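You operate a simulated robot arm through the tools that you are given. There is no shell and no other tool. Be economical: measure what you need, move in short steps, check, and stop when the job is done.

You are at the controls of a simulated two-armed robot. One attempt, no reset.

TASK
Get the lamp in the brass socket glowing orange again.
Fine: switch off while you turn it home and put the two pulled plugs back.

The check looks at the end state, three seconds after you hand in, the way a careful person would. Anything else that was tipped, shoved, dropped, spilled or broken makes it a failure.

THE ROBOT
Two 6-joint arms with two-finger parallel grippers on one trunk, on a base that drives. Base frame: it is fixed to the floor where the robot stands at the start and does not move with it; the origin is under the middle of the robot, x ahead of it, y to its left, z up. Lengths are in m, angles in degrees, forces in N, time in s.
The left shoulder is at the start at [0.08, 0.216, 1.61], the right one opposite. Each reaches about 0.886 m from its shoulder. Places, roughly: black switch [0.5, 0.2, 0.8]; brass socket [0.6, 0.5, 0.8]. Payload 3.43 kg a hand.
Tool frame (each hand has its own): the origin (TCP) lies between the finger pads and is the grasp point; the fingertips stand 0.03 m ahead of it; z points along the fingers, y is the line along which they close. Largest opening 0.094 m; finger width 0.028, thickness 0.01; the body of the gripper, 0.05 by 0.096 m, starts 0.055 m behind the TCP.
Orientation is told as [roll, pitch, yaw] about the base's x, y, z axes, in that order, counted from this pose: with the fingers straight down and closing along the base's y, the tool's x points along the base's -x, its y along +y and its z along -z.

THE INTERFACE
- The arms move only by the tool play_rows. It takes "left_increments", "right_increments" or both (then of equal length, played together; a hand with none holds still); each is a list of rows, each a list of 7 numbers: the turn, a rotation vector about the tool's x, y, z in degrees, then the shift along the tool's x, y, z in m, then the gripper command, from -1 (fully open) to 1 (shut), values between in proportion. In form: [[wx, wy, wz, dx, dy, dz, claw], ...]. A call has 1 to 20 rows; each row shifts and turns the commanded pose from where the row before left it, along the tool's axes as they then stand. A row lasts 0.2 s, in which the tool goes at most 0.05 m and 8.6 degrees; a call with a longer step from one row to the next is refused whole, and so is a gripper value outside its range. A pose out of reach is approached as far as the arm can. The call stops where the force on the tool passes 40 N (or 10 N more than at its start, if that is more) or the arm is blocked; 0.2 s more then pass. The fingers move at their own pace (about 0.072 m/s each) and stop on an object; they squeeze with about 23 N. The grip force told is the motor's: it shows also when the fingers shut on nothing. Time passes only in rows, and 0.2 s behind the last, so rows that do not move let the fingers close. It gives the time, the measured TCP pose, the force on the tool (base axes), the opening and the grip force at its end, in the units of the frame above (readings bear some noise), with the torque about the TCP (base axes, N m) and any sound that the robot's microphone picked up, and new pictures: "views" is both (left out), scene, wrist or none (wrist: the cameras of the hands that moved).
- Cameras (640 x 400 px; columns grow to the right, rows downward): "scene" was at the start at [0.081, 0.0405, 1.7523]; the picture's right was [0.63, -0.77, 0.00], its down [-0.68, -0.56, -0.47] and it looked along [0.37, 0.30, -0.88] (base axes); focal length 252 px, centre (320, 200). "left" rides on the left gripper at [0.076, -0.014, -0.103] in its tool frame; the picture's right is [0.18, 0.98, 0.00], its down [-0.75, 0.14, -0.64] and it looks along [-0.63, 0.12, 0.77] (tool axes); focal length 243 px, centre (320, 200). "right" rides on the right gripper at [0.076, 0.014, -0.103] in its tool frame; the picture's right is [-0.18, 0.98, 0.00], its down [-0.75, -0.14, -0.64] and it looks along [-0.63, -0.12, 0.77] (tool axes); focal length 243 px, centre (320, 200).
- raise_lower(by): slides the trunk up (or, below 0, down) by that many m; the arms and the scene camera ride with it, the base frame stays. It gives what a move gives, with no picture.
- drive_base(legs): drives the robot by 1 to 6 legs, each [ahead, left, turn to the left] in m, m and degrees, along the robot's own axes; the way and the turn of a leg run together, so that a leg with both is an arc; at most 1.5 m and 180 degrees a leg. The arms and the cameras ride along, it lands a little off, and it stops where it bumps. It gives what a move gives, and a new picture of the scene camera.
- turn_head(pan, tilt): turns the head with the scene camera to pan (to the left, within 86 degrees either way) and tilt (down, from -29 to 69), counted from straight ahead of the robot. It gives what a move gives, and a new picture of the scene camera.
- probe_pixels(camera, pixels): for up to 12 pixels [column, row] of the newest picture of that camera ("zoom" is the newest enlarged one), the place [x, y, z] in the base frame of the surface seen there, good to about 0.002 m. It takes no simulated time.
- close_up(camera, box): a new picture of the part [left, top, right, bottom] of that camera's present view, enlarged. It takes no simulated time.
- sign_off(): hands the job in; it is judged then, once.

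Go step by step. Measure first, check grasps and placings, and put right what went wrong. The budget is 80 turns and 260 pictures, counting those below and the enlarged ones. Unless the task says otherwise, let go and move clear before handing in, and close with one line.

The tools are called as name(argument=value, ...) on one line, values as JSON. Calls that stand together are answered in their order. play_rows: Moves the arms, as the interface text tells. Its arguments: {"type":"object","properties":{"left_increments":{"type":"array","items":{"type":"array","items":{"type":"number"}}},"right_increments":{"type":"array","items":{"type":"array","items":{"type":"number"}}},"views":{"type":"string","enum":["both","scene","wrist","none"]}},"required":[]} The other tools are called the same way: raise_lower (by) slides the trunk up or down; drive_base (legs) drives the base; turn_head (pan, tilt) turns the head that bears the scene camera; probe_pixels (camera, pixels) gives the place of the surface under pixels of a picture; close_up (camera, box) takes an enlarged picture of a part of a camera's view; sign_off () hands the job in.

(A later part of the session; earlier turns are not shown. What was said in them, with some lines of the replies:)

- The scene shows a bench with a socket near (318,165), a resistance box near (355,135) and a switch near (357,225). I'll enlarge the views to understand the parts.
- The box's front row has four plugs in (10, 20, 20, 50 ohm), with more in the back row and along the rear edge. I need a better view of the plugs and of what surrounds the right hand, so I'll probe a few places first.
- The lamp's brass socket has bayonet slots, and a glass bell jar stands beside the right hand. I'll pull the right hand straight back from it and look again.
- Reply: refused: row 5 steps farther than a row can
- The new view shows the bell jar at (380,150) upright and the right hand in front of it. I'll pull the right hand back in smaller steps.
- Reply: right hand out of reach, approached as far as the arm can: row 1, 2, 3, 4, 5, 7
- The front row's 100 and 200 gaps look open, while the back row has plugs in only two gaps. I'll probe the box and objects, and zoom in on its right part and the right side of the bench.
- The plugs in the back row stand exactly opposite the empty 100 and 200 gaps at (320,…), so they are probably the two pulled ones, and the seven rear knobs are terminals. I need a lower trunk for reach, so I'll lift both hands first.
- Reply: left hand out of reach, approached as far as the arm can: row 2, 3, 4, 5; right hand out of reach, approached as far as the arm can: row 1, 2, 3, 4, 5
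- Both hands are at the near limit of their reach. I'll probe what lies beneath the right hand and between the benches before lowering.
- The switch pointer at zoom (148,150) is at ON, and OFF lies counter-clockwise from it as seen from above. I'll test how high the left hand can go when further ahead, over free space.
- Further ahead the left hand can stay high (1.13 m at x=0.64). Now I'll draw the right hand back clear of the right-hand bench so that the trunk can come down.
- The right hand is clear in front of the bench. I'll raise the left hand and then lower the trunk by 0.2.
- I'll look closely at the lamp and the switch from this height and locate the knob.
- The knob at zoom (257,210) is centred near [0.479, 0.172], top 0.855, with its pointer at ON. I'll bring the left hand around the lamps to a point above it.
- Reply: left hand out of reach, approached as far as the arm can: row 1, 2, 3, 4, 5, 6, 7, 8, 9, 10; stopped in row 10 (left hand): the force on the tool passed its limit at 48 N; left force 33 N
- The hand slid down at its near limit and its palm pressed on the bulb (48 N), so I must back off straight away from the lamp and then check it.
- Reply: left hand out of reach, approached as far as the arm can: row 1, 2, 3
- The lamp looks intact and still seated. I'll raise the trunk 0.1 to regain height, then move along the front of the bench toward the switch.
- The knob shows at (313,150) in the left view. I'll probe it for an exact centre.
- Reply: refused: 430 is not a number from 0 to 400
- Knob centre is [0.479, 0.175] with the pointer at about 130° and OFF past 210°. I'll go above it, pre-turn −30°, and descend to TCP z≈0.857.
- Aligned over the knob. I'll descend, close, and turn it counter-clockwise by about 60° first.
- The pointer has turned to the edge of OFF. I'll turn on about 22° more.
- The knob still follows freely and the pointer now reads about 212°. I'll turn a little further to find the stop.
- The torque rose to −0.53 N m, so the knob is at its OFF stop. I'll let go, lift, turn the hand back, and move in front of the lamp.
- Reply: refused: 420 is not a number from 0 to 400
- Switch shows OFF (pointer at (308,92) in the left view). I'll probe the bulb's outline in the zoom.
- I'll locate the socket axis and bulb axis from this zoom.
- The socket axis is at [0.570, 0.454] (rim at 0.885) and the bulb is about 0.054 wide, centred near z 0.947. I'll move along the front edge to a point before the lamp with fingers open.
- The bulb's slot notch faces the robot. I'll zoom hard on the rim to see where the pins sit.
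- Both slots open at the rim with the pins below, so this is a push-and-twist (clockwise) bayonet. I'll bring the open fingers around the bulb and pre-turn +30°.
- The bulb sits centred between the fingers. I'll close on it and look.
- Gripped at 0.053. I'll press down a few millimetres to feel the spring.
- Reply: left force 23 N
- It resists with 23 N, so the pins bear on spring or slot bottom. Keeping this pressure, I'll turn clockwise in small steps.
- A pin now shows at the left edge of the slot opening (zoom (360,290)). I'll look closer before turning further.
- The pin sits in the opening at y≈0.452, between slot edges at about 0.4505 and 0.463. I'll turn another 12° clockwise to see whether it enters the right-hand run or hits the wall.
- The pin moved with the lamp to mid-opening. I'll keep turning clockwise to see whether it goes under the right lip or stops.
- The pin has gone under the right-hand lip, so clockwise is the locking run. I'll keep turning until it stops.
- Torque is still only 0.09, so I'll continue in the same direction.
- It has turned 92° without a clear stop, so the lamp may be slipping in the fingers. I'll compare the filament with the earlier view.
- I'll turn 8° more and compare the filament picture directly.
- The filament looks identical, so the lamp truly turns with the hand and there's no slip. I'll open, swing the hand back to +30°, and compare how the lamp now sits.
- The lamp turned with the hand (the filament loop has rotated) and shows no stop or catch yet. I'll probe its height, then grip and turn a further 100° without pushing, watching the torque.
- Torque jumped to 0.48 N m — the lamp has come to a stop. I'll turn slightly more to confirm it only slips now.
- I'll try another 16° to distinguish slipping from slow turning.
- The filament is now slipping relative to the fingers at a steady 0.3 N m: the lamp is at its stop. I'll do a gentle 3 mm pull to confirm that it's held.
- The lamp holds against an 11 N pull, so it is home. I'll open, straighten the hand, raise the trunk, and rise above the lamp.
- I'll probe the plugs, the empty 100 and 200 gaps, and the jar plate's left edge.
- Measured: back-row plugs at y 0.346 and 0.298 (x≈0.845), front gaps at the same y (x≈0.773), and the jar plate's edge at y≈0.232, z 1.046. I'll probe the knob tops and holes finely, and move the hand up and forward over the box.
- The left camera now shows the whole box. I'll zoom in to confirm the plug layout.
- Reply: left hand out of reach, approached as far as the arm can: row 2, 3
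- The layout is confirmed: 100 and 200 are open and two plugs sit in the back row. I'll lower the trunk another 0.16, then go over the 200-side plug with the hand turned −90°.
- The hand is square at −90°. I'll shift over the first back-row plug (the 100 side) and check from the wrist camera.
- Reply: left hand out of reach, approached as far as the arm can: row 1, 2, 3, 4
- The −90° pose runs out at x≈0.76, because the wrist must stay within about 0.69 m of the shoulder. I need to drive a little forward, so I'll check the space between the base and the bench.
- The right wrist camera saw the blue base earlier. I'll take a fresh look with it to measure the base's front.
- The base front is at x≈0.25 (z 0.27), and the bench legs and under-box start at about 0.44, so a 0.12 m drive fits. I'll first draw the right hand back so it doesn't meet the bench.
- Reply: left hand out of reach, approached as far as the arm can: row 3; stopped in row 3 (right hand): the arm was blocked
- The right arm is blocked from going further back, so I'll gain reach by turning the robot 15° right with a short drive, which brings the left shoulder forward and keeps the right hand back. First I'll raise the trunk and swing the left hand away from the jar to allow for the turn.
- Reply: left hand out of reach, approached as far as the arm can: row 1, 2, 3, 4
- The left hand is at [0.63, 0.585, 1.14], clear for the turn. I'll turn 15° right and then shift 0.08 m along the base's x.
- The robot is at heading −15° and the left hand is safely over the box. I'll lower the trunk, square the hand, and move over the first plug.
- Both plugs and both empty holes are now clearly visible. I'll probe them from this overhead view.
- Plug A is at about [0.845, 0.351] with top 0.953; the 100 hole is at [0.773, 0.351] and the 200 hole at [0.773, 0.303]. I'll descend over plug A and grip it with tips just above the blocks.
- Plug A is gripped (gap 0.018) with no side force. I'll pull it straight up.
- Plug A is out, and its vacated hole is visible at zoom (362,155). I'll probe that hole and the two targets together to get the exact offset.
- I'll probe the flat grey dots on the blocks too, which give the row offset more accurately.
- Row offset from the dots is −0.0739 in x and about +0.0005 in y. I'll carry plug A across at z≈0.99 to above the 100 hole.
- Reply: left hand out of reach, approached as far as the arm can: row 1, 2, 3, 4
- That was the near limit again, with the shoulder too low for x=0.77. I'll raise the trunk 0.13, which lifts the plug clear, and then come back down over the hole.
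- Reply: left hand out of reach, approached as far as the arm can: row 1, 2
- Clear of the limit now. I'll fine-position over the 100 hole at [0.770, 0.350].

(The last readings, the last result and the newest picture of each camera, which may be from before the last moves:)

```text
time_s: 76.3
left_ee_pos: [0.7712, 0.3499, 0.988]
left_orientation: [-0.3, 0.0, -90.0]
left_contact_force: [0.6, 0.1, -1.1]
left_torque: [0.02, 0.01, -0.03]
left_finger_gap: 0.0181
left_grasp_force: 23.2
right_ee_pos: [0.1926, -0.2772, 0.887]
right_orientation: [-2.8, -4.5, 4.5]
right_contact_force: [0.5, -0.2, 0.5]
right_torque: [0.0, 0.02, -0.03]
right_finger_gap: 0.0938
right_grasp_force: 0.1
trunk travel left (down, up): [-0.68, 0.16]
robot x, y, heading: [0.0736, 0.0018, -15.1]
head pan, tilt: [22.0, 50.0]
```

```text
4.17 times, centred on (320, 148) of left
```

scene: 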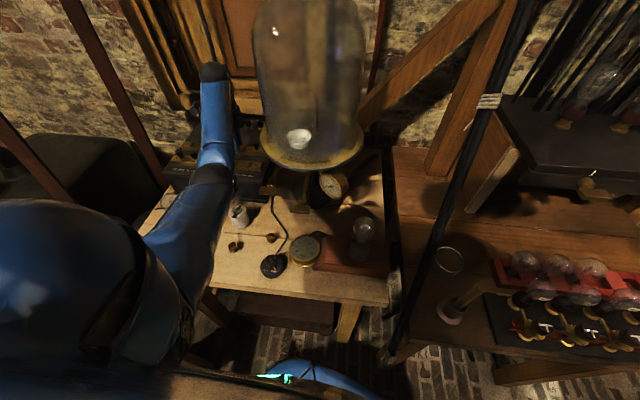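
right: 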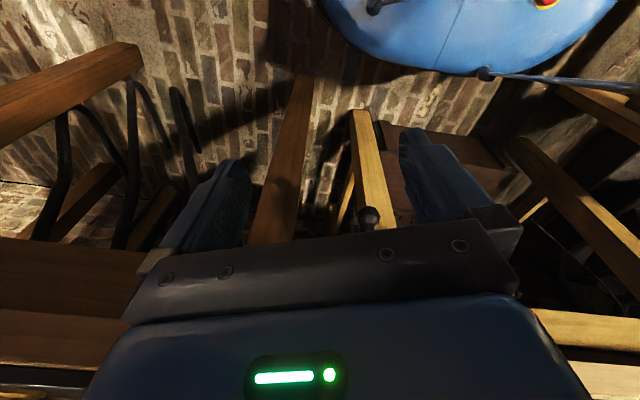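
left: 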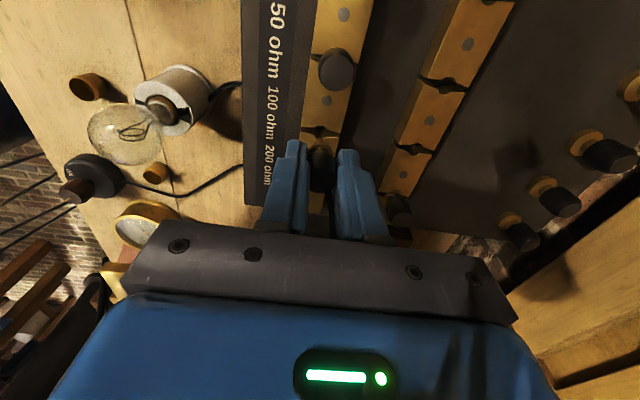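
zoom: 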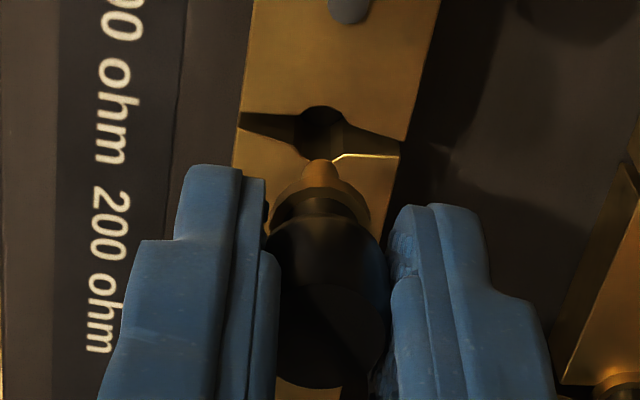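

The plug tip (zoom (322,165)) lines up with the hole column (322,130). I'll lower it in small steps to seat.

play_rows(left_increments=[[0, 0, 0, 0, 0, 0.01, 0.8], [0, 0, 0, 0, 0, 0.008, 0.8], [0, 0, 0, 0, 0, 0.005, 0.8]], views="wrist")

close_up(camera="left", box=[260, 100, 380, 196])

```text
time_s: 77.1
left_ee_pos: [0.7702, 0.3485, 0.9646]
left_orientation: [-0.3, -0.1, -90.0]
left_contact_force: [-0.1, 0.1, -0.6]
left_torque: [0.01, -0.01, 0.01]
left_finger_gap: 0.0181
left_grasp_force: 22.9
right_ee_pos: [0.1924, -0.2768, 0.8875]
right_orientation: [-2.9, -4.6, 4.5]
right_contact_force: [0.4, 0.4, 0.4]
right_torque: [0.0, 0.02, 0.01]
right_finger_gap: 0.0939
right_grasp_force: 0.0
trunk travel left (down, up): [-0.68, 0.16]
robot x, y, heading: [0.0787, 0.0031, -14.9]
head pan, tilt: [22.0, 50.0]
```

left: 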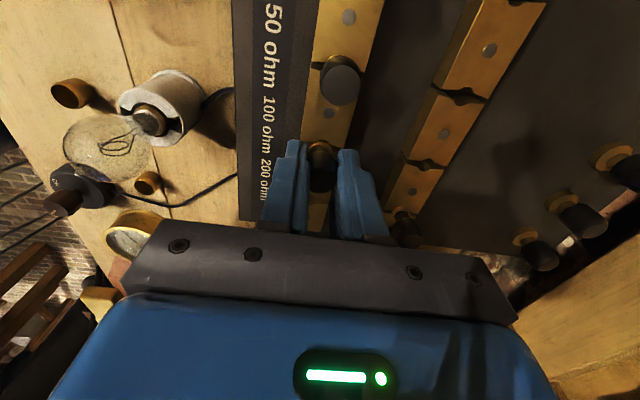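

```text
4.17 times, centred on (320, 148) of left
```

zoom: 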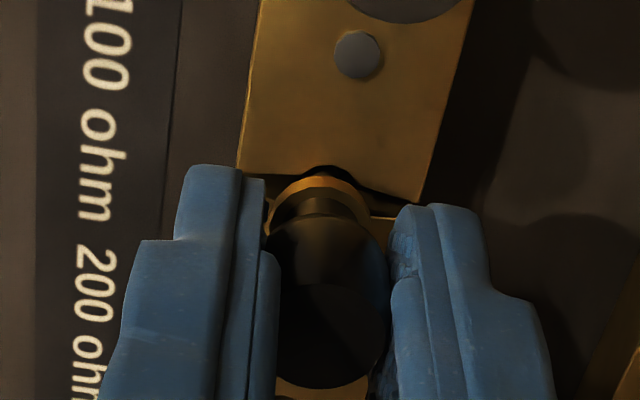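

It's entering the hole with no force. I'll press it the rest of the way down to seat.

play_rows(left_increments=[[0, 0, 0, 0, 0, 0.004, 0.8], [0, 0, 0, 0, 0, 0.003, 0.8], [0, 0, 0, 0, 0, 0.002, 0.8]], views="none")

```text
time_s: 77.9
left_ee_pos: [0.7699, 0.3489, 0.9574]
left_orientation: [-0.3, 0.0, -90.0]
left_contact_force: [0.3, 0.0, 3.4]
left_torque: [0.01, -0.02, 0.0]
left_finger_gap: 0.018
left_grasp_force: 23.0
right_ee_pos: [0.1908, -0.2768, 0.8875]
right_orientation: [-2.9, -4.6, 4.6]
right_contact_force: [0.2, -0.1, -0.4]
right_torque: [-0.02, 0.0, 0.04]
right_finger_gap: 0.0942
right_grasp_force: 0.1
trunk travel left (down, up): [-0.68, 0.16]
robot x, y, heading: [0.0773, -0.0012, -15.0]
head pan, tilt: [22.0, 50.0]
```

Contact begins at z 0.957, the seated height. I'll press a bit more firmly, release, and rise to look.

play_rows(left_increments=[[0, 0, 0, 0, 0, 0.002, 0.8], [0, 0, 0, 0, 0, 0.001, 0.8], [0, 0, 0, 0, 0, -0.002, 0.8], [0, 0, 0, 0, 0, 0, 0.3], [0, 0, 0, 0, 0, 0, -0.06], [0, 0, 0, 0, 0, -0.02, -0.06], [0, 0, 0, 0, 0, -0.02, -0.06], [0, 0, 0, 0, 0, -0.02, -0.06]], views="wrist")

close_up(camera="left", box=[220, 0, 500, 230])

```text
time_s: 79.7
left_ee_pos: [0.7735, 0.3528, 1.0145]
left_orientation: [-0.3, 0.1, -90.0]
left_contact_force: [0.3, -0.3, 0.0]
left_torque: [0.03, -0.01, 0.03]
left_finger_gap: 0.0498
left_grasp_force: 0.1
left hand out of reach, approached as far as the arm can: row 8
right_ee_pos: [0.1931, -0.2776, 0.8872]
right_orientation: [-2.9, -4.7, 4.6]
right_contact_force: [0.4, -0.8, 0.1]
right_torque: [-0.03, -0.05, -0.01]
right_finger_gap: 0.0941
right_grasp_force: 0.0
trunk travel left (down, up): [-0.68, 0.16]
robot x, y, heading: [0.0753, 0.0003, -15.0]
head pan, tilt: [22.0, 50.0]
```

left: 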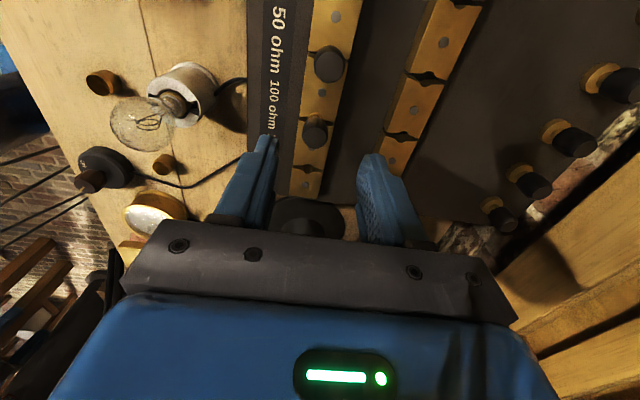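

```text
1.74 times, centred on (360, 115) of left
```

zoom: 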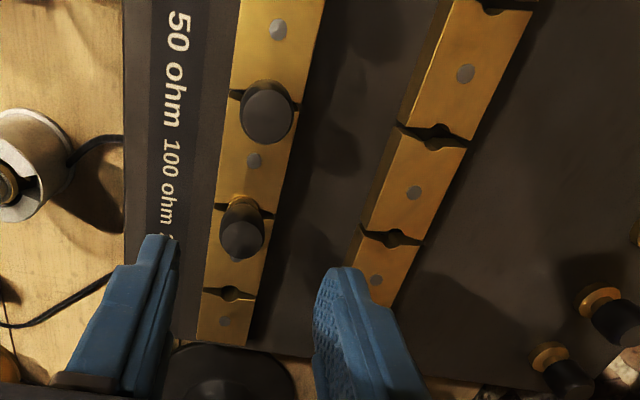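

Plug A is seated in the 100 gap like its neighbours, and plug B is hidden behind the finger. The second plug is nearer the bell jar, so I'll measure the jar's left side against my forearm first.

close_up(camera="scene", box=[170, 0, 370, 200])

probe_pixels(camera="zoom", pixels=[[300, 260], [290, 180], [290, 100], [290, 40], [300, 310], [360, 340], [230, 180], [215, 260], [210, 340], [225, 140], [320, 240], [330, 300]])

```text
2.00 times, centred on (270, 100) of scene
```

zoom: 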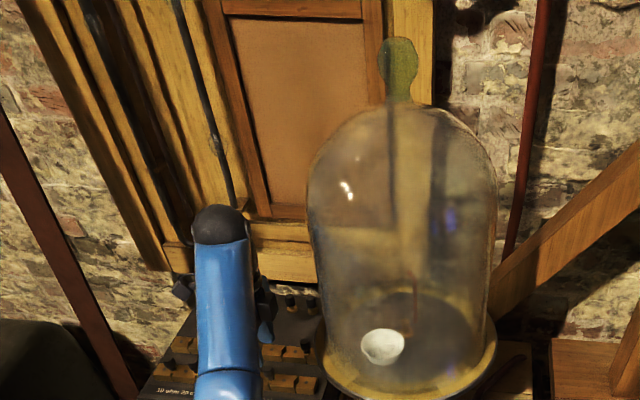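

```text
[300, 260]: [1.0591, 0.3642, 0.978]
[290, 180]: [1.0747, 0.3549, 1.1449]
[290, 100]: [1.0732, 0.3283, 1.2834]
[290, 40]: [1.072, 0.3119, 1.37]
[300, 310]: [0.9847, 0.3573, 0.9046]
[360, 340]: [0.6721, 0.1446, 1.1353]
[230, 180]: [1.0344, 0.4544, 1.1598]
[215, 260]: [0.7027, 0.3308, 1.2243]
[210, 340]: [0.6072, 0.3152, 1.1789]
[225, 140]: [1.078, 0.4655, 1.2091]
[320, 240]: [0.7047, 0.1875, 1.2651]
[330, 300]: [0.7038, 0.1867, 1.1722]
```

The jar's glass edge is near y 0.19–0.22 while the forearm's right side would be near 0.25, which is enough. I'll move over plug B with the hand high.

play_rows(left_increments=[[0, 0, 0, 0, 0.03, -0.02, -0.06], [0, 0, 0, 0, 0.03, -0.02, -0.06], [0, 0, 0, -0.02, 0.01, 0, -0.06], [0, 0, 0, -0.02, 0, 0, -0.06], [0, 0, 0, -0.01, 0.001, 0, -0.06], [0, 0, 0, 0, 0, 0, -0.06]], views="both")

close_up(camera="left", box=[220, 40, 440, 240])

```text
time_s: 81.1
left_ee_pos: [0.8456, 0.3014, 1.0527]
left_orientation: [-0.3, 0.0, -90.0]
left_contact_force: [-0.1, 0.3, -0.5]
left_torque: [-0.02, 0.03, -0.03]
left_finger_gap: 0.0497
left_grasp_force: 0.1
right_ee_pos: [0.1931, -0.2764, 0.8876]
right_orientation: [-2.9, -4.6, 4.5]
right_contact_force: [0.1, -0.4, 0.0]
right_torque: [0.03, 0.02, 0.0]
right_finger_gap: 0.0939
right_grasp_force: 0.1
trunk travel left (down, up): [-0.68, 0.16]
robot x, y, heading: [0.077, 0.002, -15.0]
head pan, tilt: [22.0, 50.0]
```

scene: 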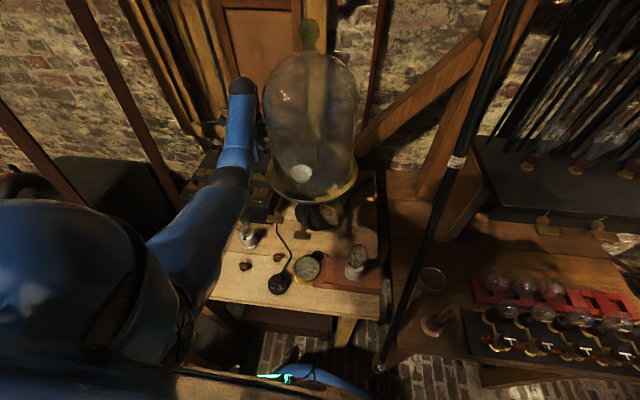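
left: 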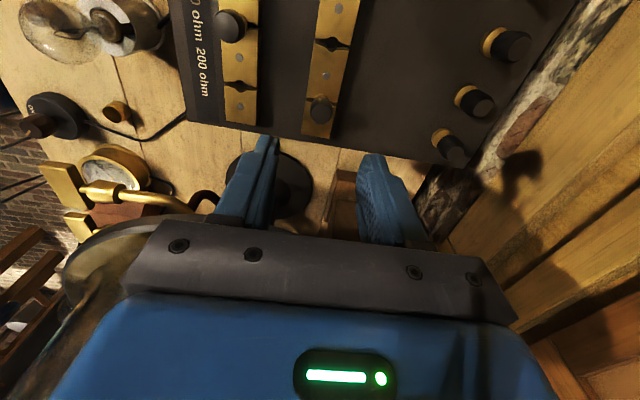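

```text
2.00 times, centred on (330, 140) of left
```

zoom: 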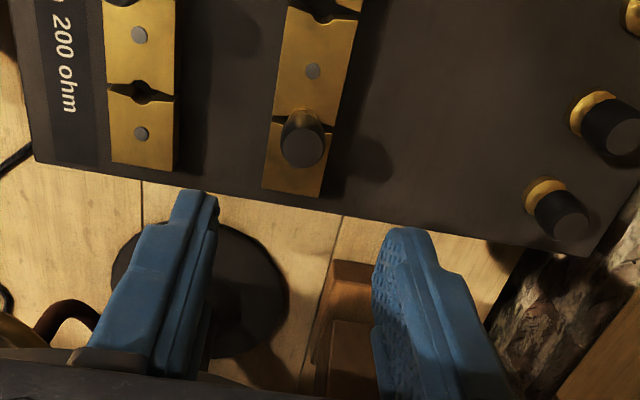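

Plug B is in view at zoom (302,148). I'll probe it and the dots, then descend.

probe_pixels(camera="zoom", pixels=[[302, 148], [303, 160], [285, 150], [320, 150], [139, 35], [141, 133], [313, 71], [303, 132]])

play_rows(left_increments=[[0, 0, 0, 0, 0, 0.03, -0.06], [0, 0, 0, 0, 0, 0.03, -0.06]], views="wrist")

close_up(camera="left", box=[220, 80, 440, 240])

```text
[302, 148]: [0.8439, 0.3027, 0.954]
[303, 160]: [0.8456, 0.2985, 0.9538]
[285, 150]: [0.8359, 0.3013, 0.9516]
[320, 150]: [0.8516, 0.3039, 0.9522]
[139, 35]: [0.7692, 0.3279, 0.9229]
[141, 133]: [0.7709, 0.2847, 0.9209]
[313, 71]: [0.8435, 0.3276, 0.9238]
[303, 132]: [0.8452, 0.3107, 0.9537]
```

```text
time_s: 81.7
left_ee_pos: [0.8455, 0.2992, 0.9945]
left_orientation: [-0.4, 0.0, -90.0]
left_contact_force: [-0.1, -0.4, 0.7]
left_torque: [0.01, -0.03, 0.01]
left_finger_gap: 0.0498
left_grasp_force: 0.1
right_ee_pos: [0.1938, -0.2772, 0.8879]
right_orientation: [-2.9, -4.5, 4.4]
right_contact_force: [0.4, 0.2, 0.0]
right_torque: [0.01, -0.02, 0.0]
right_finger_gap: 0.0939
right_grasp_force: 0.0
trunk travel left (down, up): [-0.68, 0.16]
robot x, y, heading: [0.0812, -0.0007, -14.9]
head pan, tilt: [22.0, 50.0]
```

left: 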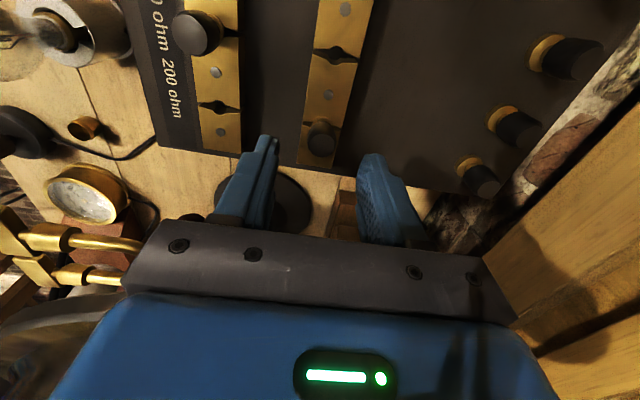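

```text
2.50 times, centred on (330, 160) of left
```

zoom: 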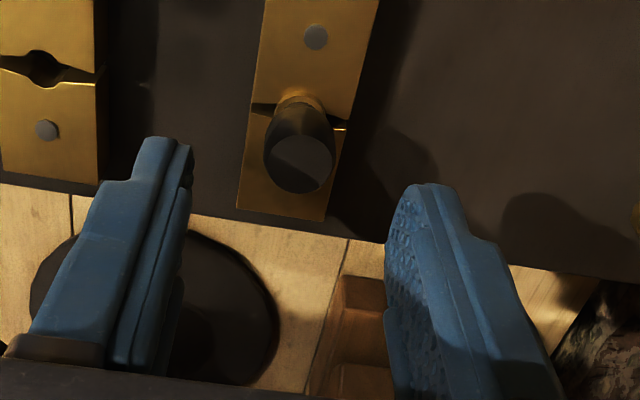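

Plug B's centre is [0.8445, 0.303]. I'll adjust 2 mm in y, descend, grip, and pull up.

play_rows(left_increments=[[0, 0, 0, 0.002, -0.001, 0.018, -0.06], [0, 0, 0, 0, 0, 0.012, -0.06], [0, 0, 0, 0, 0, 0.007, -0.06], [0, 0, 0, 0, 0, 0, 0.3], [0, 0, 0, 0, 0, 0, 0.8], [0, 0, 0, 0, 0, 0, 0.8]], views="wrist")

play_rows(left_increments=[[0, 0, 0, 0, 0, -0.005, 0.8], [0, 0, 0, 0, 0, -0.005, 0.8], [0, 0, 0, 0, 0, -0.01, 0.8], [0, 0, 0, 0, 0, -0.01, 0.8], [0, 0, 0, 0, 0, 0, 0.8]], views="wrist")

close_up(camera="left", box=[140, 60, 440, 240])

```text
time_s: 83.1
left_ee_pos: [0.8439, 0.3015, 0.9563]
left_orientation: [-0.2, 0.0, -90.1]
left_contact_force: [3.7, 0.3, -0.3]
left_torque: [0.02, -0.15, 0.01]
left_finger_gap: 0.0184
left_grasp_force: 23.5
right_ee_pos: [0.1935, -0.2772, 0.8882]
right_orientation: [-2.9, -4.5, 4.5]
right_contact_force: [0.3, -0.2, 0.3]
right_torque: [-0.01, 0.01, 0.03]
right_finger_gap: 0.094
right_grasp_force: 0.0
trunk travel left (down, up): [-0.68, 0.16]
robot x, y, heading: [0.0794, 0.0029, -14.8]
head pan, tilt: [22.0, 50.0]
```

left: 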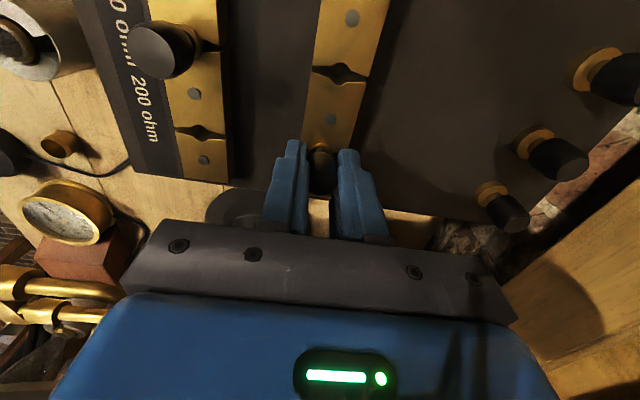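

```text
time_s: 84.3
left_ee_pos: [0.8442, 0.3034, 0.9849]
left_orientation: [-0.3, 0.0, -90.0]
left_contact_force: [-0.5, 0.4, -0.1]
left_torque: [0.01, -0.04, 0.02]
left_finger_gap: 0.0186
left_grasp_force: 23.2
right_ee_pos: [0.1918, -0.2771, 0.8863]
right_orientation: [-2.7, -4.7, 4.5]
right_contact_force: [0.1, -0.6, 0.3]
right_torque: [0.01, 0.04, 0.0]
right_finger_gap: 0.0939
right_grasp_force: 0.1
trunk travel left (down, up): [-0.68, 0.16]
robot x, y, heading: [0.0763, 0.0006, -15.0]
head pan, tilt: [22.0, 50.0]
```

left: 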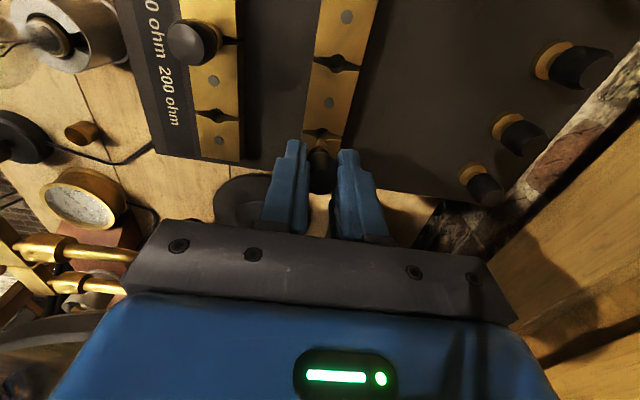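

```text
2.13 times, centred on (290, 150) of left
```

zoom: 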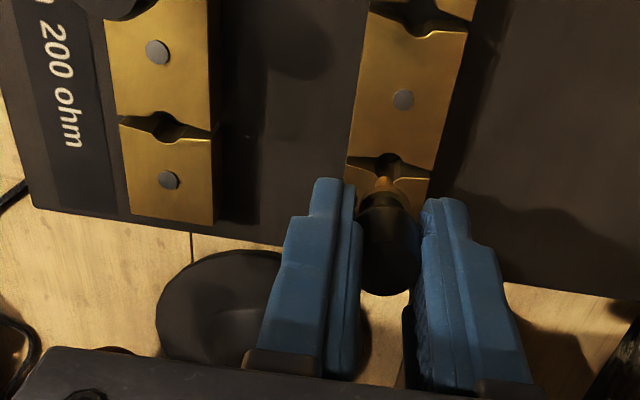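

Plug B is out. I'll carry it 0.074 m back to above the 200 hole.

play_rows(left_increments=[[0, 0, 0, 0, -0.025, 0, 0.8], [0, 0, 0, 0, -0.025, 0, 0.8], [0, 0, 0, 0, -0.0239, 0, 0.8], [0, 0, 0, 0, 0, 0, 0.8], [0, 0, 0, 0, 0, 0, 0.8]], views="wrist")

close_up(camera="left", box=[260, 100, 380, 196])

```text
time_s: 85.5
left_ee_pos: [0.7701, 0.302, 0.9866]
left_orientation: [-0.2, 0.0, -89.9]
left_contact_force: [1.2, -0.8, 0.0]
left_torque: [0.03, 0.02, 0.0]
left_finger_gap: 0.0183
left_grasp_force: 23.5
right_ee_pos: [0.1931, -0.2771, 0.8876]
right_orientation: [-2.9, -4.6, 4.4]
right_contact_force: [0.6, 0.1, 0.4]
right_torque: [0.0, -0.03, 0.01]
right_finger_gap: 0.0939
right_grasp_force: 0.1
trunk travel left (down, up): [-0.68, 0.16]
robot x, y, heading: [0.0789, 0.0039, -14.8]
head pan, tilt: [22.0, 50.0]
```

left: 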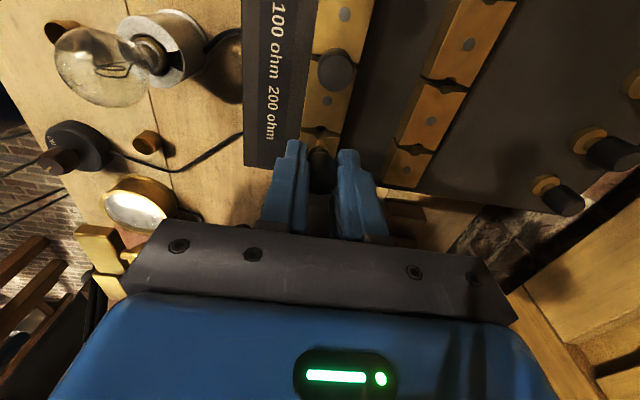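

```text
4.17 times, centred on (320, 148) of left
```

zoom: 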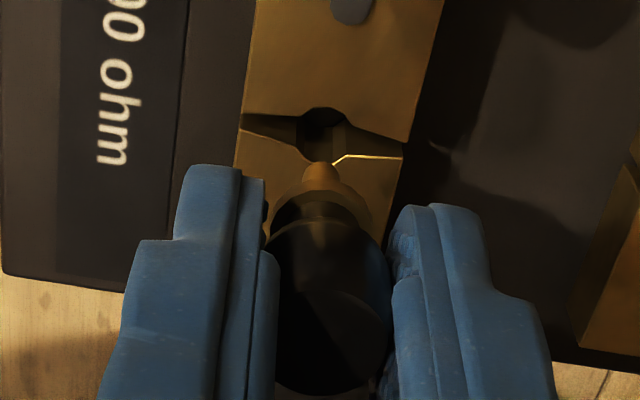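

The tip at zoom (322,168) is lined up with the hole at (325,130), the same picture as with plug A. I'll lower it to seat.

play_rows(left_increments=[[0, 0, 0, 0, 0, 0.01, 0.8], [0, 0, 0, 0, 0, 0.008, 0.8], [0, 0, 0, 0, 0, 0.006, 0.8], [0, 0, 0, 0, 0, 0.004, 0.8], [0, 0, 0, 0, 0, 0.002, 0.8], [0, 0, 0, 0, 0, 0.002, 0.8]], views="wrist")

close_up(camera="left", box=[260, 100, 380, 196])

```text
time_s: 86.9
left_ee_pos: [0.7694, 0.3036, 0.9559]
left_orientation: [-0.1, 0.0, -90.1]
left_contact_force: [1.4, -0.1, 3.8]
left_torque: [-0.03, -0.03, -0.01]
left_finger_gap: 0.0184
left_grasp_force: 23.5
right_ee_pos: [0.192, -0.2758, 0.8868]
right_orientation: [-2.9, -4.6, 4.6]
right_contact_force: [0.2, -0.4, 0.6]
right_torque: [0.01, 0.0, 0.0]
right_finger_gap: 0.0944
right_grasp_force: 0.0
trunk travel left (down, up): [-0.68, 0.16]
robot x, y, heading: [0.0795, -0.0018, -14.8]
head pan, tilt: [22.0, 50.0]
```

left: 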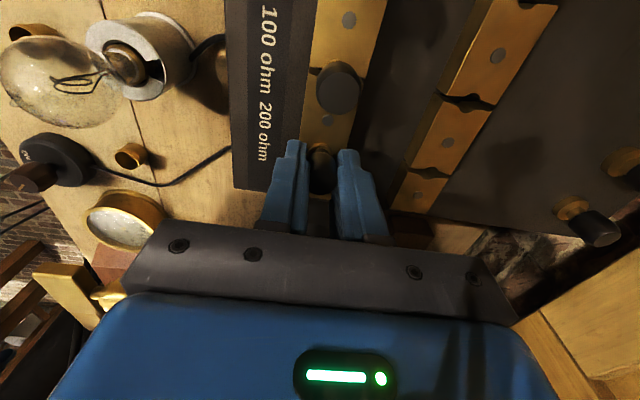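

```text
4.17 times, centred on (320, 148) of left
```

zoom: 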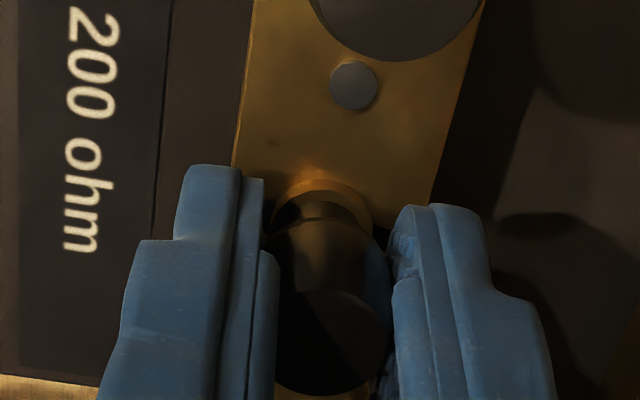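

Plug B is seated at z 0.956 with 4 N contact. I'll press lightly, release, and rise clear, away from the jar.

play_rows(left_increments=[[0, 0, 0, 0, 0, 0.002, 0.8], [0, 0, 0, 0, 0, -0.002, 0.8], [0, 0, 0, 0, 0, 0, 0.3], [0, 0, 0, 0, 0, 0, -0.06], [0, 0, 0, 0, 0, -0.015, -0.06], [0, 0, 0, 0, 0, -0.02, -0.06], [0, 0, 0, 0, 0, -0.015, -0.06], [0, 0, 0, 0.03, 0.01, 0, -0.06], [0, 0, 0, 0.03, 0.01, -0.01, -0.06], [0, 0, 0, 0, 0, 0, -0.06]], views="wrist")

raise_lower(by=0.16)

close_up(camera="left", box=[180, 0, 460, 230])

```text
time_s: 89.1
left_ee_pos: [0.7948, 0.3626, 1.0091]
left_orientation: [-0.3, 0.0, -90.0]
left_contact_force: [-0.9, 0.2, -0.5]
left_torque: [0.02, 0.02, 0.0]
left_finger_gap: 0.0494
left_grasp_force: 0.2
left hand out of reach, approached as far as the arm can: row 7
right_ee_pos: [0.193, -0.2776, 0.887]
right_orientation: [-2.9, -4.6, 4.4]
right_contact_force: [-0.4, -0.5, -0.4]
right_torque: [-0.01, 0.02, 0.03]
right_finger_gap: 0.094
right_grasp_force: 0.1
trunk travel left (down, up): [-0.68, 0.16]
robot x, y, heading: [0.0784, -0.0006, -14.9]
head pan, tilt: [22.0, 50.0]
```

left: 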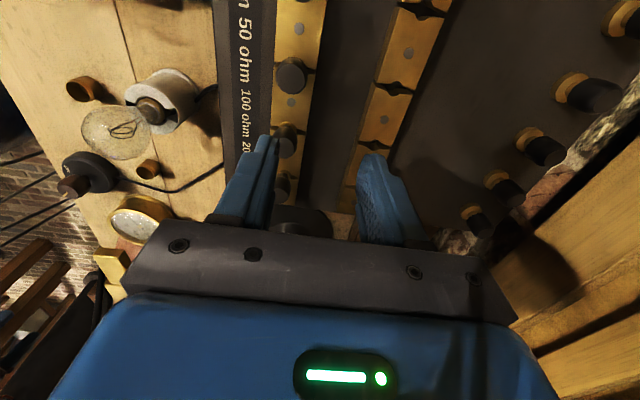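

```text
time_s: 90.9
left_ee_pos: [0.7959, 0.362, 1.17]
left_orientation: [-0.4, 0.1, -90.0]
left_contact_force: [-0.4, 0.1, -0.8]
left_torque: [0.01, 0.0, 0.0]
left_finger_gap: 0.0498
left_grasp_force: 0.1
right_ee_pos: [0.1924, -0.2767, 1.0477]
right_orientation: [-2.9, -4.5, 4.5]
right_contact_force: [-0.2, -0.4, 0.6]
right_torque: [0.0, -0.03, 0.02]
right_finger_gap: 0.0941
right_grasp_force: 0.0
trunk travel left (down, up): [-0.84, 0.0]
robot x, y, heading: [0.0803, 0.0049, -15.1]
head pan, tilt: [22.0, 50.0]
```

```text
1.74 times, centred on (320, 115) of left
```

zoom: 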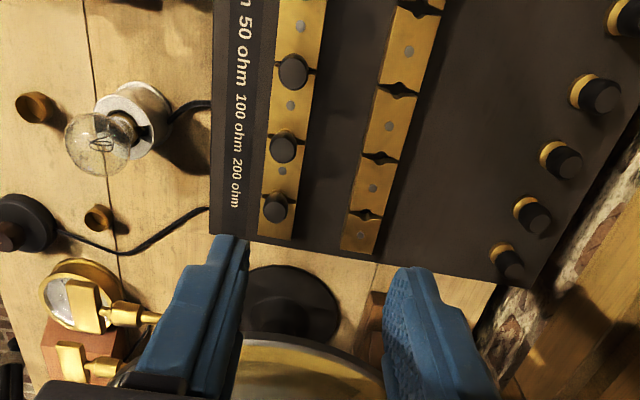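

All three front plugs (50, 100, 200) sit level and the back row is empty. I'll reverse the drive to the starting pose with the hand high.

drive_base(legs=[[-0.077, -0.021, 0], [0, 0, 15]])

```text
time_s: 92.9
left_ee_pos: [0.5924, 0.5394, 1.1688]
left_orientation: [-0.3, 0.0, -74.6]
left_contact_force: [-0.4, 0.2, 0.7]
left_torque: [0.0, 0.0, 0.02]
left_finger_gap: 0.0497
left_grasp_force: 0.1
right_ee_pos: [0.1818, -0.2371, 1.0483]
right_orientation: [-2.9, -4.6, 19.9]
right_contact_force: [-0.6, 0.5, 0.0]
right_torque: [-0.01, 0.01, -0.03]
right_finger_gap: 0.0937
right_grasp_force: 0.1
trunk travel left (down, up): [-0.84, 0.0]
robot x, y, heading: [-0.0, -0.0027, 0.5]
head pan, tilt: [22.0, 50.0]
```

scene: 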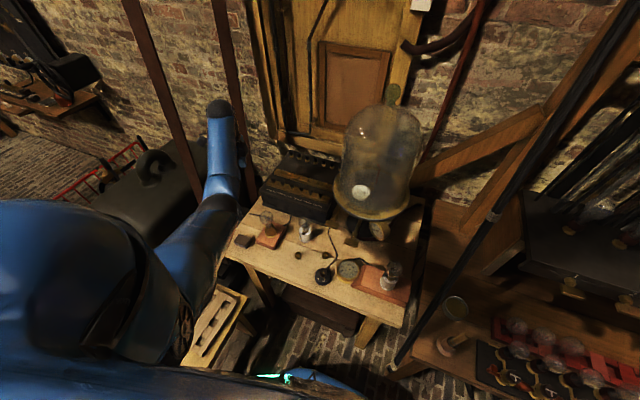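

Back at the start pose. I'll straighten the hand and bring it back to the front edge, left of the lamp, well above everything.

play_rows(left_increments=[[0, 0, -8.3, 0, 0, 0, -0.06], [0, 0, -8.3, 0, 0, 0, -0.06], [0, 0, -8.3, 0, 0, 0, -0.06], [0, 0, -8.3, 0, 0, 0, -0.06], [0, 0, -8.3, 0, 0, 0, -0.06], [0, 0, -8.3, 0, 0, 0, -0.06], [0, 0, -8.3, 0, 0, 0, -0.06], [0, 0, -8.3, 0, 0, 0, -0.06], [0, 0, -8.2, 0, 0, 0, -0.06], [0, 0, 0, 0.035, 0, 0.025, -0.06], [0, 0, 0, 0.035, 0, 0.025, -0.06], [0, 0, 0, 0.035, 0, 0.025, -0.06], [0, 0, 0, 0.035, 0, 0.025, -0.06], [0, 0, 0, 0.03, 0, 0.02, -0.06]], views="both")

```text
time_s: 95.9
left_ee_pos: [0.418, 0.5388, 1.051]
left_orientation: [-0.1, 0.2, 0.0]
left_contact_force: [-0.1, -0.1, 0.6]
left_torque: [-0.02, -0.03, 0.03]
left_finger_gap: 0.05
left_grasp_force: 0.0
right_ee_pos: [0.181, -0.2361, 1.0473]
right_orientation: [-3.0, -4.6, 19.8]
right_contact_force: [0.5, 0.2, -0.1]
right_torque: [0.0, 0.01, 0.0]
right_finger_gap: 0.0942
right_grasp_force: 0.2
trunk travel left (down, up): [-0.84, 0.0]
robot x, y, heading: [-0.0007, 0.0039, 0.3]
head pan, tilt: [22.0, 50.0]
```

scene: 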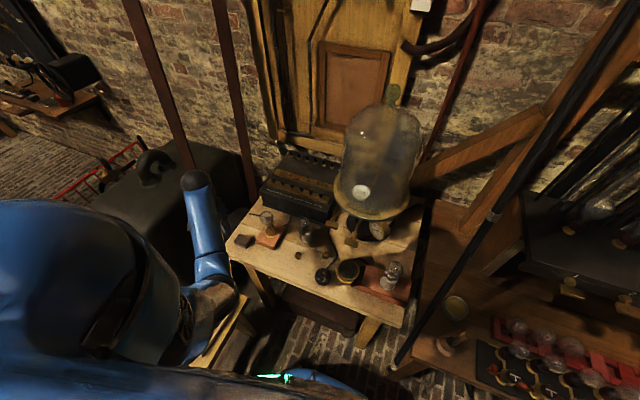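
left: 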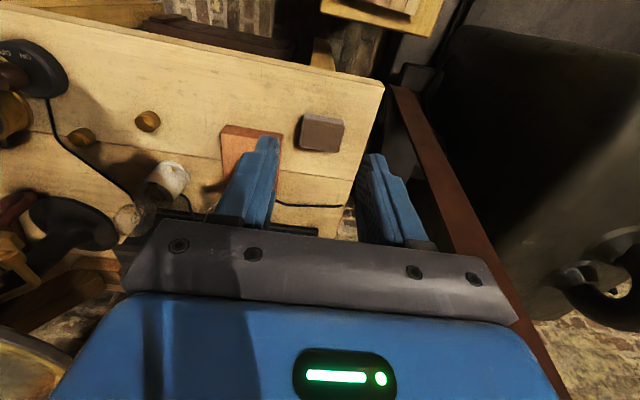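

Now along the front edge to the switch (y 0.175), lowering a little on the way.

play_rows(left_increments=[[0, 0, 0, 0, -0.04, 0.005, -0.06], [0, 0, 0, 0, -0.04, 0.005, -0.06], [0, 0, 0, 0, -0.04, 0.01, -0.06], [0, 0, 0, 0, -0.04, 0.01, -0.06], [0, 0, 0, 0, -0.04, 0.01, -0.06], [0, 0, 0, 0, -0.04, 0.01, -0.06], [0, 0, 0, 0, -0.04, 0.01, -0.06], [0, 0, 0, 0, -0.04, 0.01, -0.06], [0, 0, 0, 0, -0.044, 0.01, -0.06], [0, 0, 0, -0.03, 0, 0, -0.06], [0, 0, 0, -0.031, 0, 0, -0.06], [0, 0, -7.5, 0, 0, 0, -0.06], [0, 0, -7.5, 0, 0, 0, -0.06], [0, 0, -7.5, 0, 0, 0, -0.06], [0, 0, -7.5, 0, 0, 0, -0.06], [0, 0, -7.5, 0, 0, 0, -0.06], [0, 0, -7.5, 0, 0, 0, -0.06]], views="both")

raise_lower(by=-0.07)

close_up(camera="left", box=[220, 60, 420, 220])

```text
time_s: 99.5
left_ee_pos: [0.4818, 0.1751, 0.9709]
left_orientation: [0.1, 0.3, 45.2]
left_contact_force: [0.1, -0.1, 0.3]
left_torque: [0.03, 0.03, -0.02]
left_finger_gap: 0.0497
left_grasp_force: 0.0
right_ee_pos: [0.1813, -0.2368, 1.0477]
right_orientation: [-2.8, -4.4, 19.9]
right_contact_force: [-0.3, 0.4, 0.1]
right_torque: [0.0, 0.01, 0.02]
right_finger_gap: 0.094
right_grasp_force: 0.1
trunk travel left (down, up): [-0.84, 0.0]
robot x, y, heading: [-0.0032, 0.001, 0.5]
head pan, tilt: [22.0, 50.0]
```

scene: 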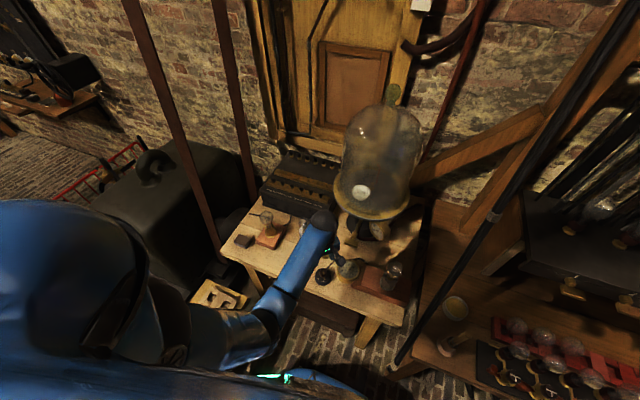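
left: 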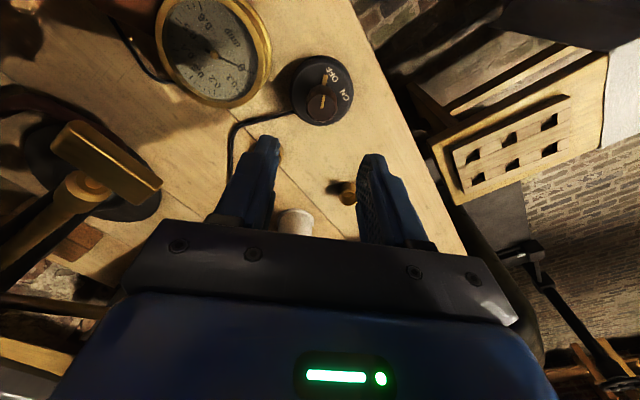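

```text
time_s: 100.6
left_ee_pos: [0.4812, 0.1749, 0.9003]
left_orientation: [0.2, 0.2, 45.0]
left_contact_force: [0.3, 0.2, -0.2]
left_torque: [0.0, 0.02, -0.01]
left_finger_gap: 0.0498
left_grasp_force: 0.0
right_ee_pos: [0.1813, -0.2373, 0.9778]
right_orientation: [-2.8, -4.6, 19.9]
right_contact_force: [0.1, -0.8, 0.9]
right_torque: [0.04, 0.01, 0.0]
right_finger_gap: 0.0938
right_grasp_force: 0.1
trunk travel left (down, up): [-0.77, 0.07]
robot x, y, heading: [-0.0057, 0.0015, 0.6]
head pan, tilt: [22.0, 50.0]
```

```text
2.50 times, centred on (320, 140) of left
```

zoom: 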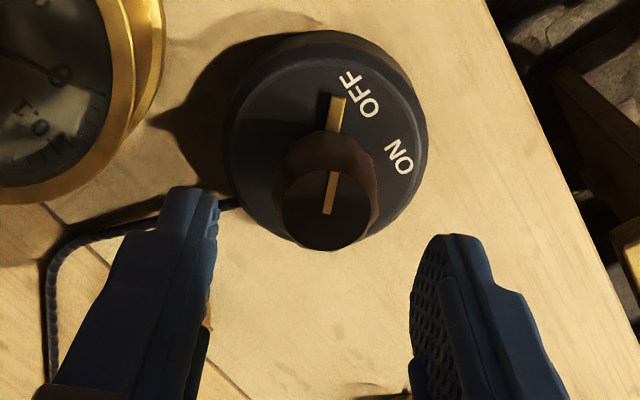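

The knob is centred between the fingers with the pointer at OFF. I'll descend, grip, and turn clockwise 90° to ON.

play_rows(left_increments=[[0, 0, 0, 0.0012, 0.0012, 0.022, -0.06], [0, 0, 0, 0, 0, 0.02, -0.06], [0, 0, 0, 0, 0, 0, 0.6], [0, 0, 0, 0, 0, 0, 0.6], [0, 0, 0, 0, 0, 0, 0.6], [0, 0, 7.5, 0, 0, 0, 0.6], [0, 0, 7.5, 0, 0, 0, 0.6], [0, 0, 7.5, 0, 0, 0, 0.6], [0, 0, 7.5, 0, 0, 0, 0.6], [0, 0, 7.5, 0, 0, 0, 0.6], [0, 0, 7.5, 0, 0, 0, 0.6], [0, 0, 7.5, 0, 0, 0, 0.6], [0, 0, 7.5, 0, 0, 0, 0.6], [0, 0, 7.5, 0, 0, 0, 0.6], [0, 0, 7.5, 0, 0, 0, 0.6], [0, 0, 7.5, 0, 0, 0, 0.6], [0, 0, 7.5, 0, 0, 0, 0.6], [0, 0, 0, 0, 0, 0, 0.6]], views="both")

close_up(camera="scene", box=[230, 190, 370, 290])

```text
time_s: 104.4
left_ee_pos: [0.4804, 0.175, 0.8577]
left_orientation: [-0.2, 0.2, -45.1]
left_contact_force: [-6.6, -1.7, -2.7]
left_torque: [1.13, 0.04, 0.44]
left_finger_gap: 0.0291
left_grasp_force: 45.1
right_ee_pos: [0.1806, -0.2369, 0.9776]
right_orientation: [-2.9, -4.7, 20.0]
right_contact_force: [-0.3, -0.2, 0.3]
right_torque: [0.0, -0.02, 0.02]
right_finger_gap: 0.0936
right_grasp_force: 0.0
trunk travel left (down, up): [-0.77, 0.07]
robot x, y, heading: [-0.0033, -0.0028, 0.4]
head pan, tilt: [22.0, 50.0]
```

scene: 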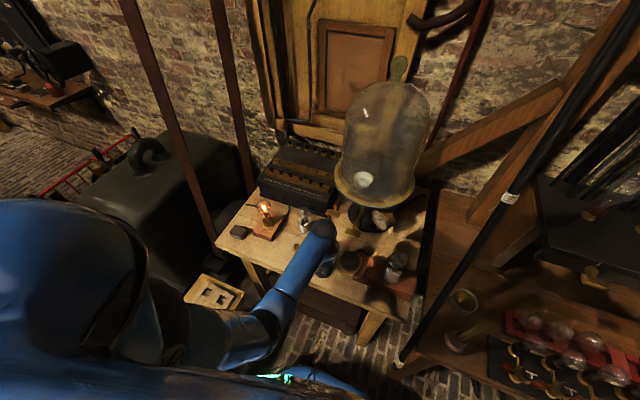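
left: 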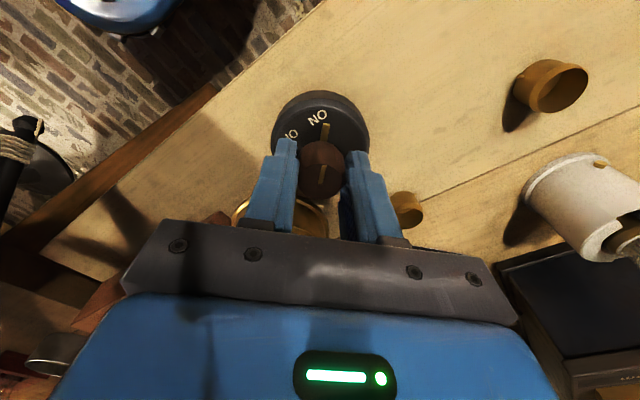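

```text
4.00 times, centred on (300, 240) of scene
5 turns are left
```

zoom: 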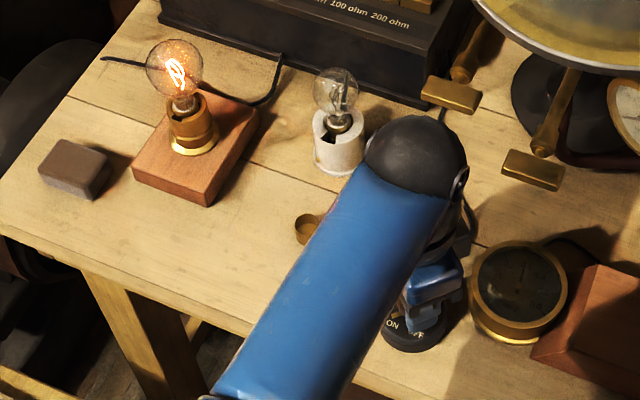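

The lamp glows orange at zoom (178,75), and the switch is at its ON stop (0.44 N m). With 5 turns left, I'll release the knob and lift clear.

play_rows(left_increments=[[0, 0, 0, 0, 0, 0, 0.2], [0, 0, 0, 0, 0, 0, -0.06], [0, 0, 0, 0, 0, 0, -0.06], [0, 0, 0, 0, 0, -0.02, -0.06], [0, 0, 0, 0, 0, -0.03, -0.06], [0, 0, 0, 0, 0, -0.03, -0.06], [0, 0, 0, 0, 0, 0, -0.06]], views="both")

close_up(camera="scene", box=[230, 190, 370, 290])

close_up(camera="left", box=[220, 40, 420, 200])

```text
time_s: 106.0
left_ee_pos: [0.4829, 0.1757, 0.9389]
left_orientation: [-0.3, 0.2, -45.0]
left_contact_force: [0.6, 0.4, 0.0]
left_torque: [-0.01, -0.02, -0.01]
left_finger_gap: 0.0499
left_grasp_force: 0.1
right_ee_pos: [0.1807, -0.2363, 0.9773]
right_orientation: [-2.9, -4.5, 19.8]
right_contact_force: [-0.3, 0.2, 0.4]
right_torque: [0.0, -0.01, 0.0]
right_finger_gap: 0.0939
right_grasp_force: 0.1
trunk travel left (down, up): [-0.77, 0.07]
robot x, y, heading: [-0.0016, 0.0005, 0.4]
head pan, tilt: [22.0, 50.0]
```

scene: 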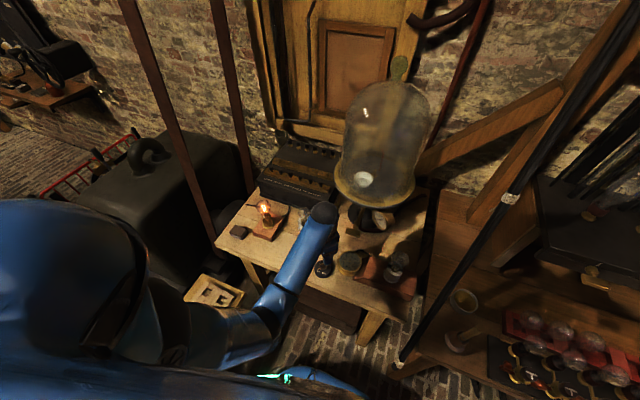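
left: 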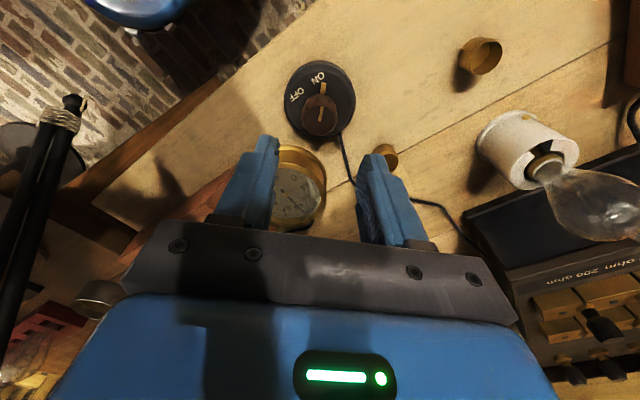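

```text
4.00 times, centred on (300, 240) of scene
```

zoom: 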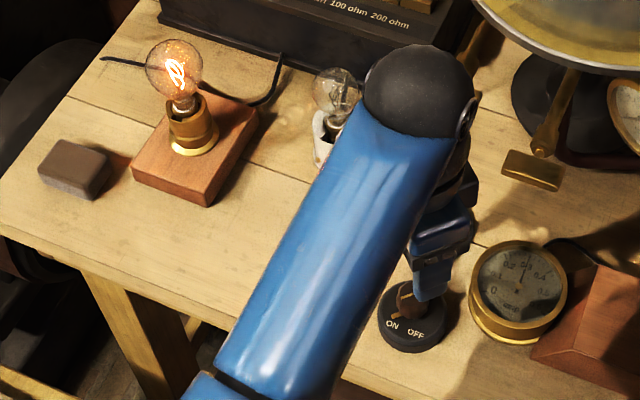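

```text
2.50 times, centred on (320, 120) of left
4 turns are left
```

zoom: 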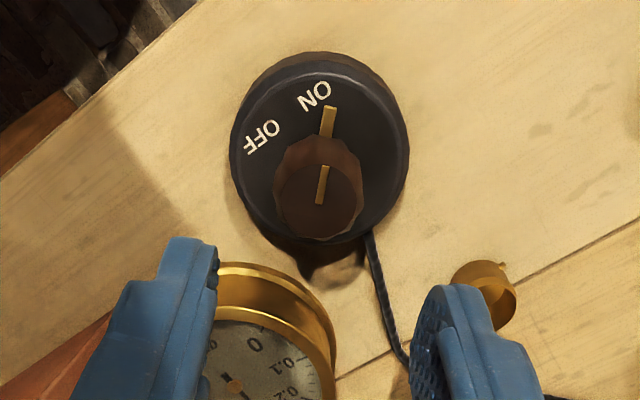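

The lamp glows orange, the ammeter reads about 0.28 A, the switch is at ON, and both plugs are in. The hand is open and 0.08 m clear of the knob, so I'll hand in.

sign_off()

```text
The job is handed in.
```

The lamp in the brass socket is glowing orange again: I turned it home with the switch off, put the two plugs back in the 100 and 200 ohm gaps, and switched back on. While reaching for the switch I pressed the left palm against the bulb (48 N), but the lamp looked intact afterwards.
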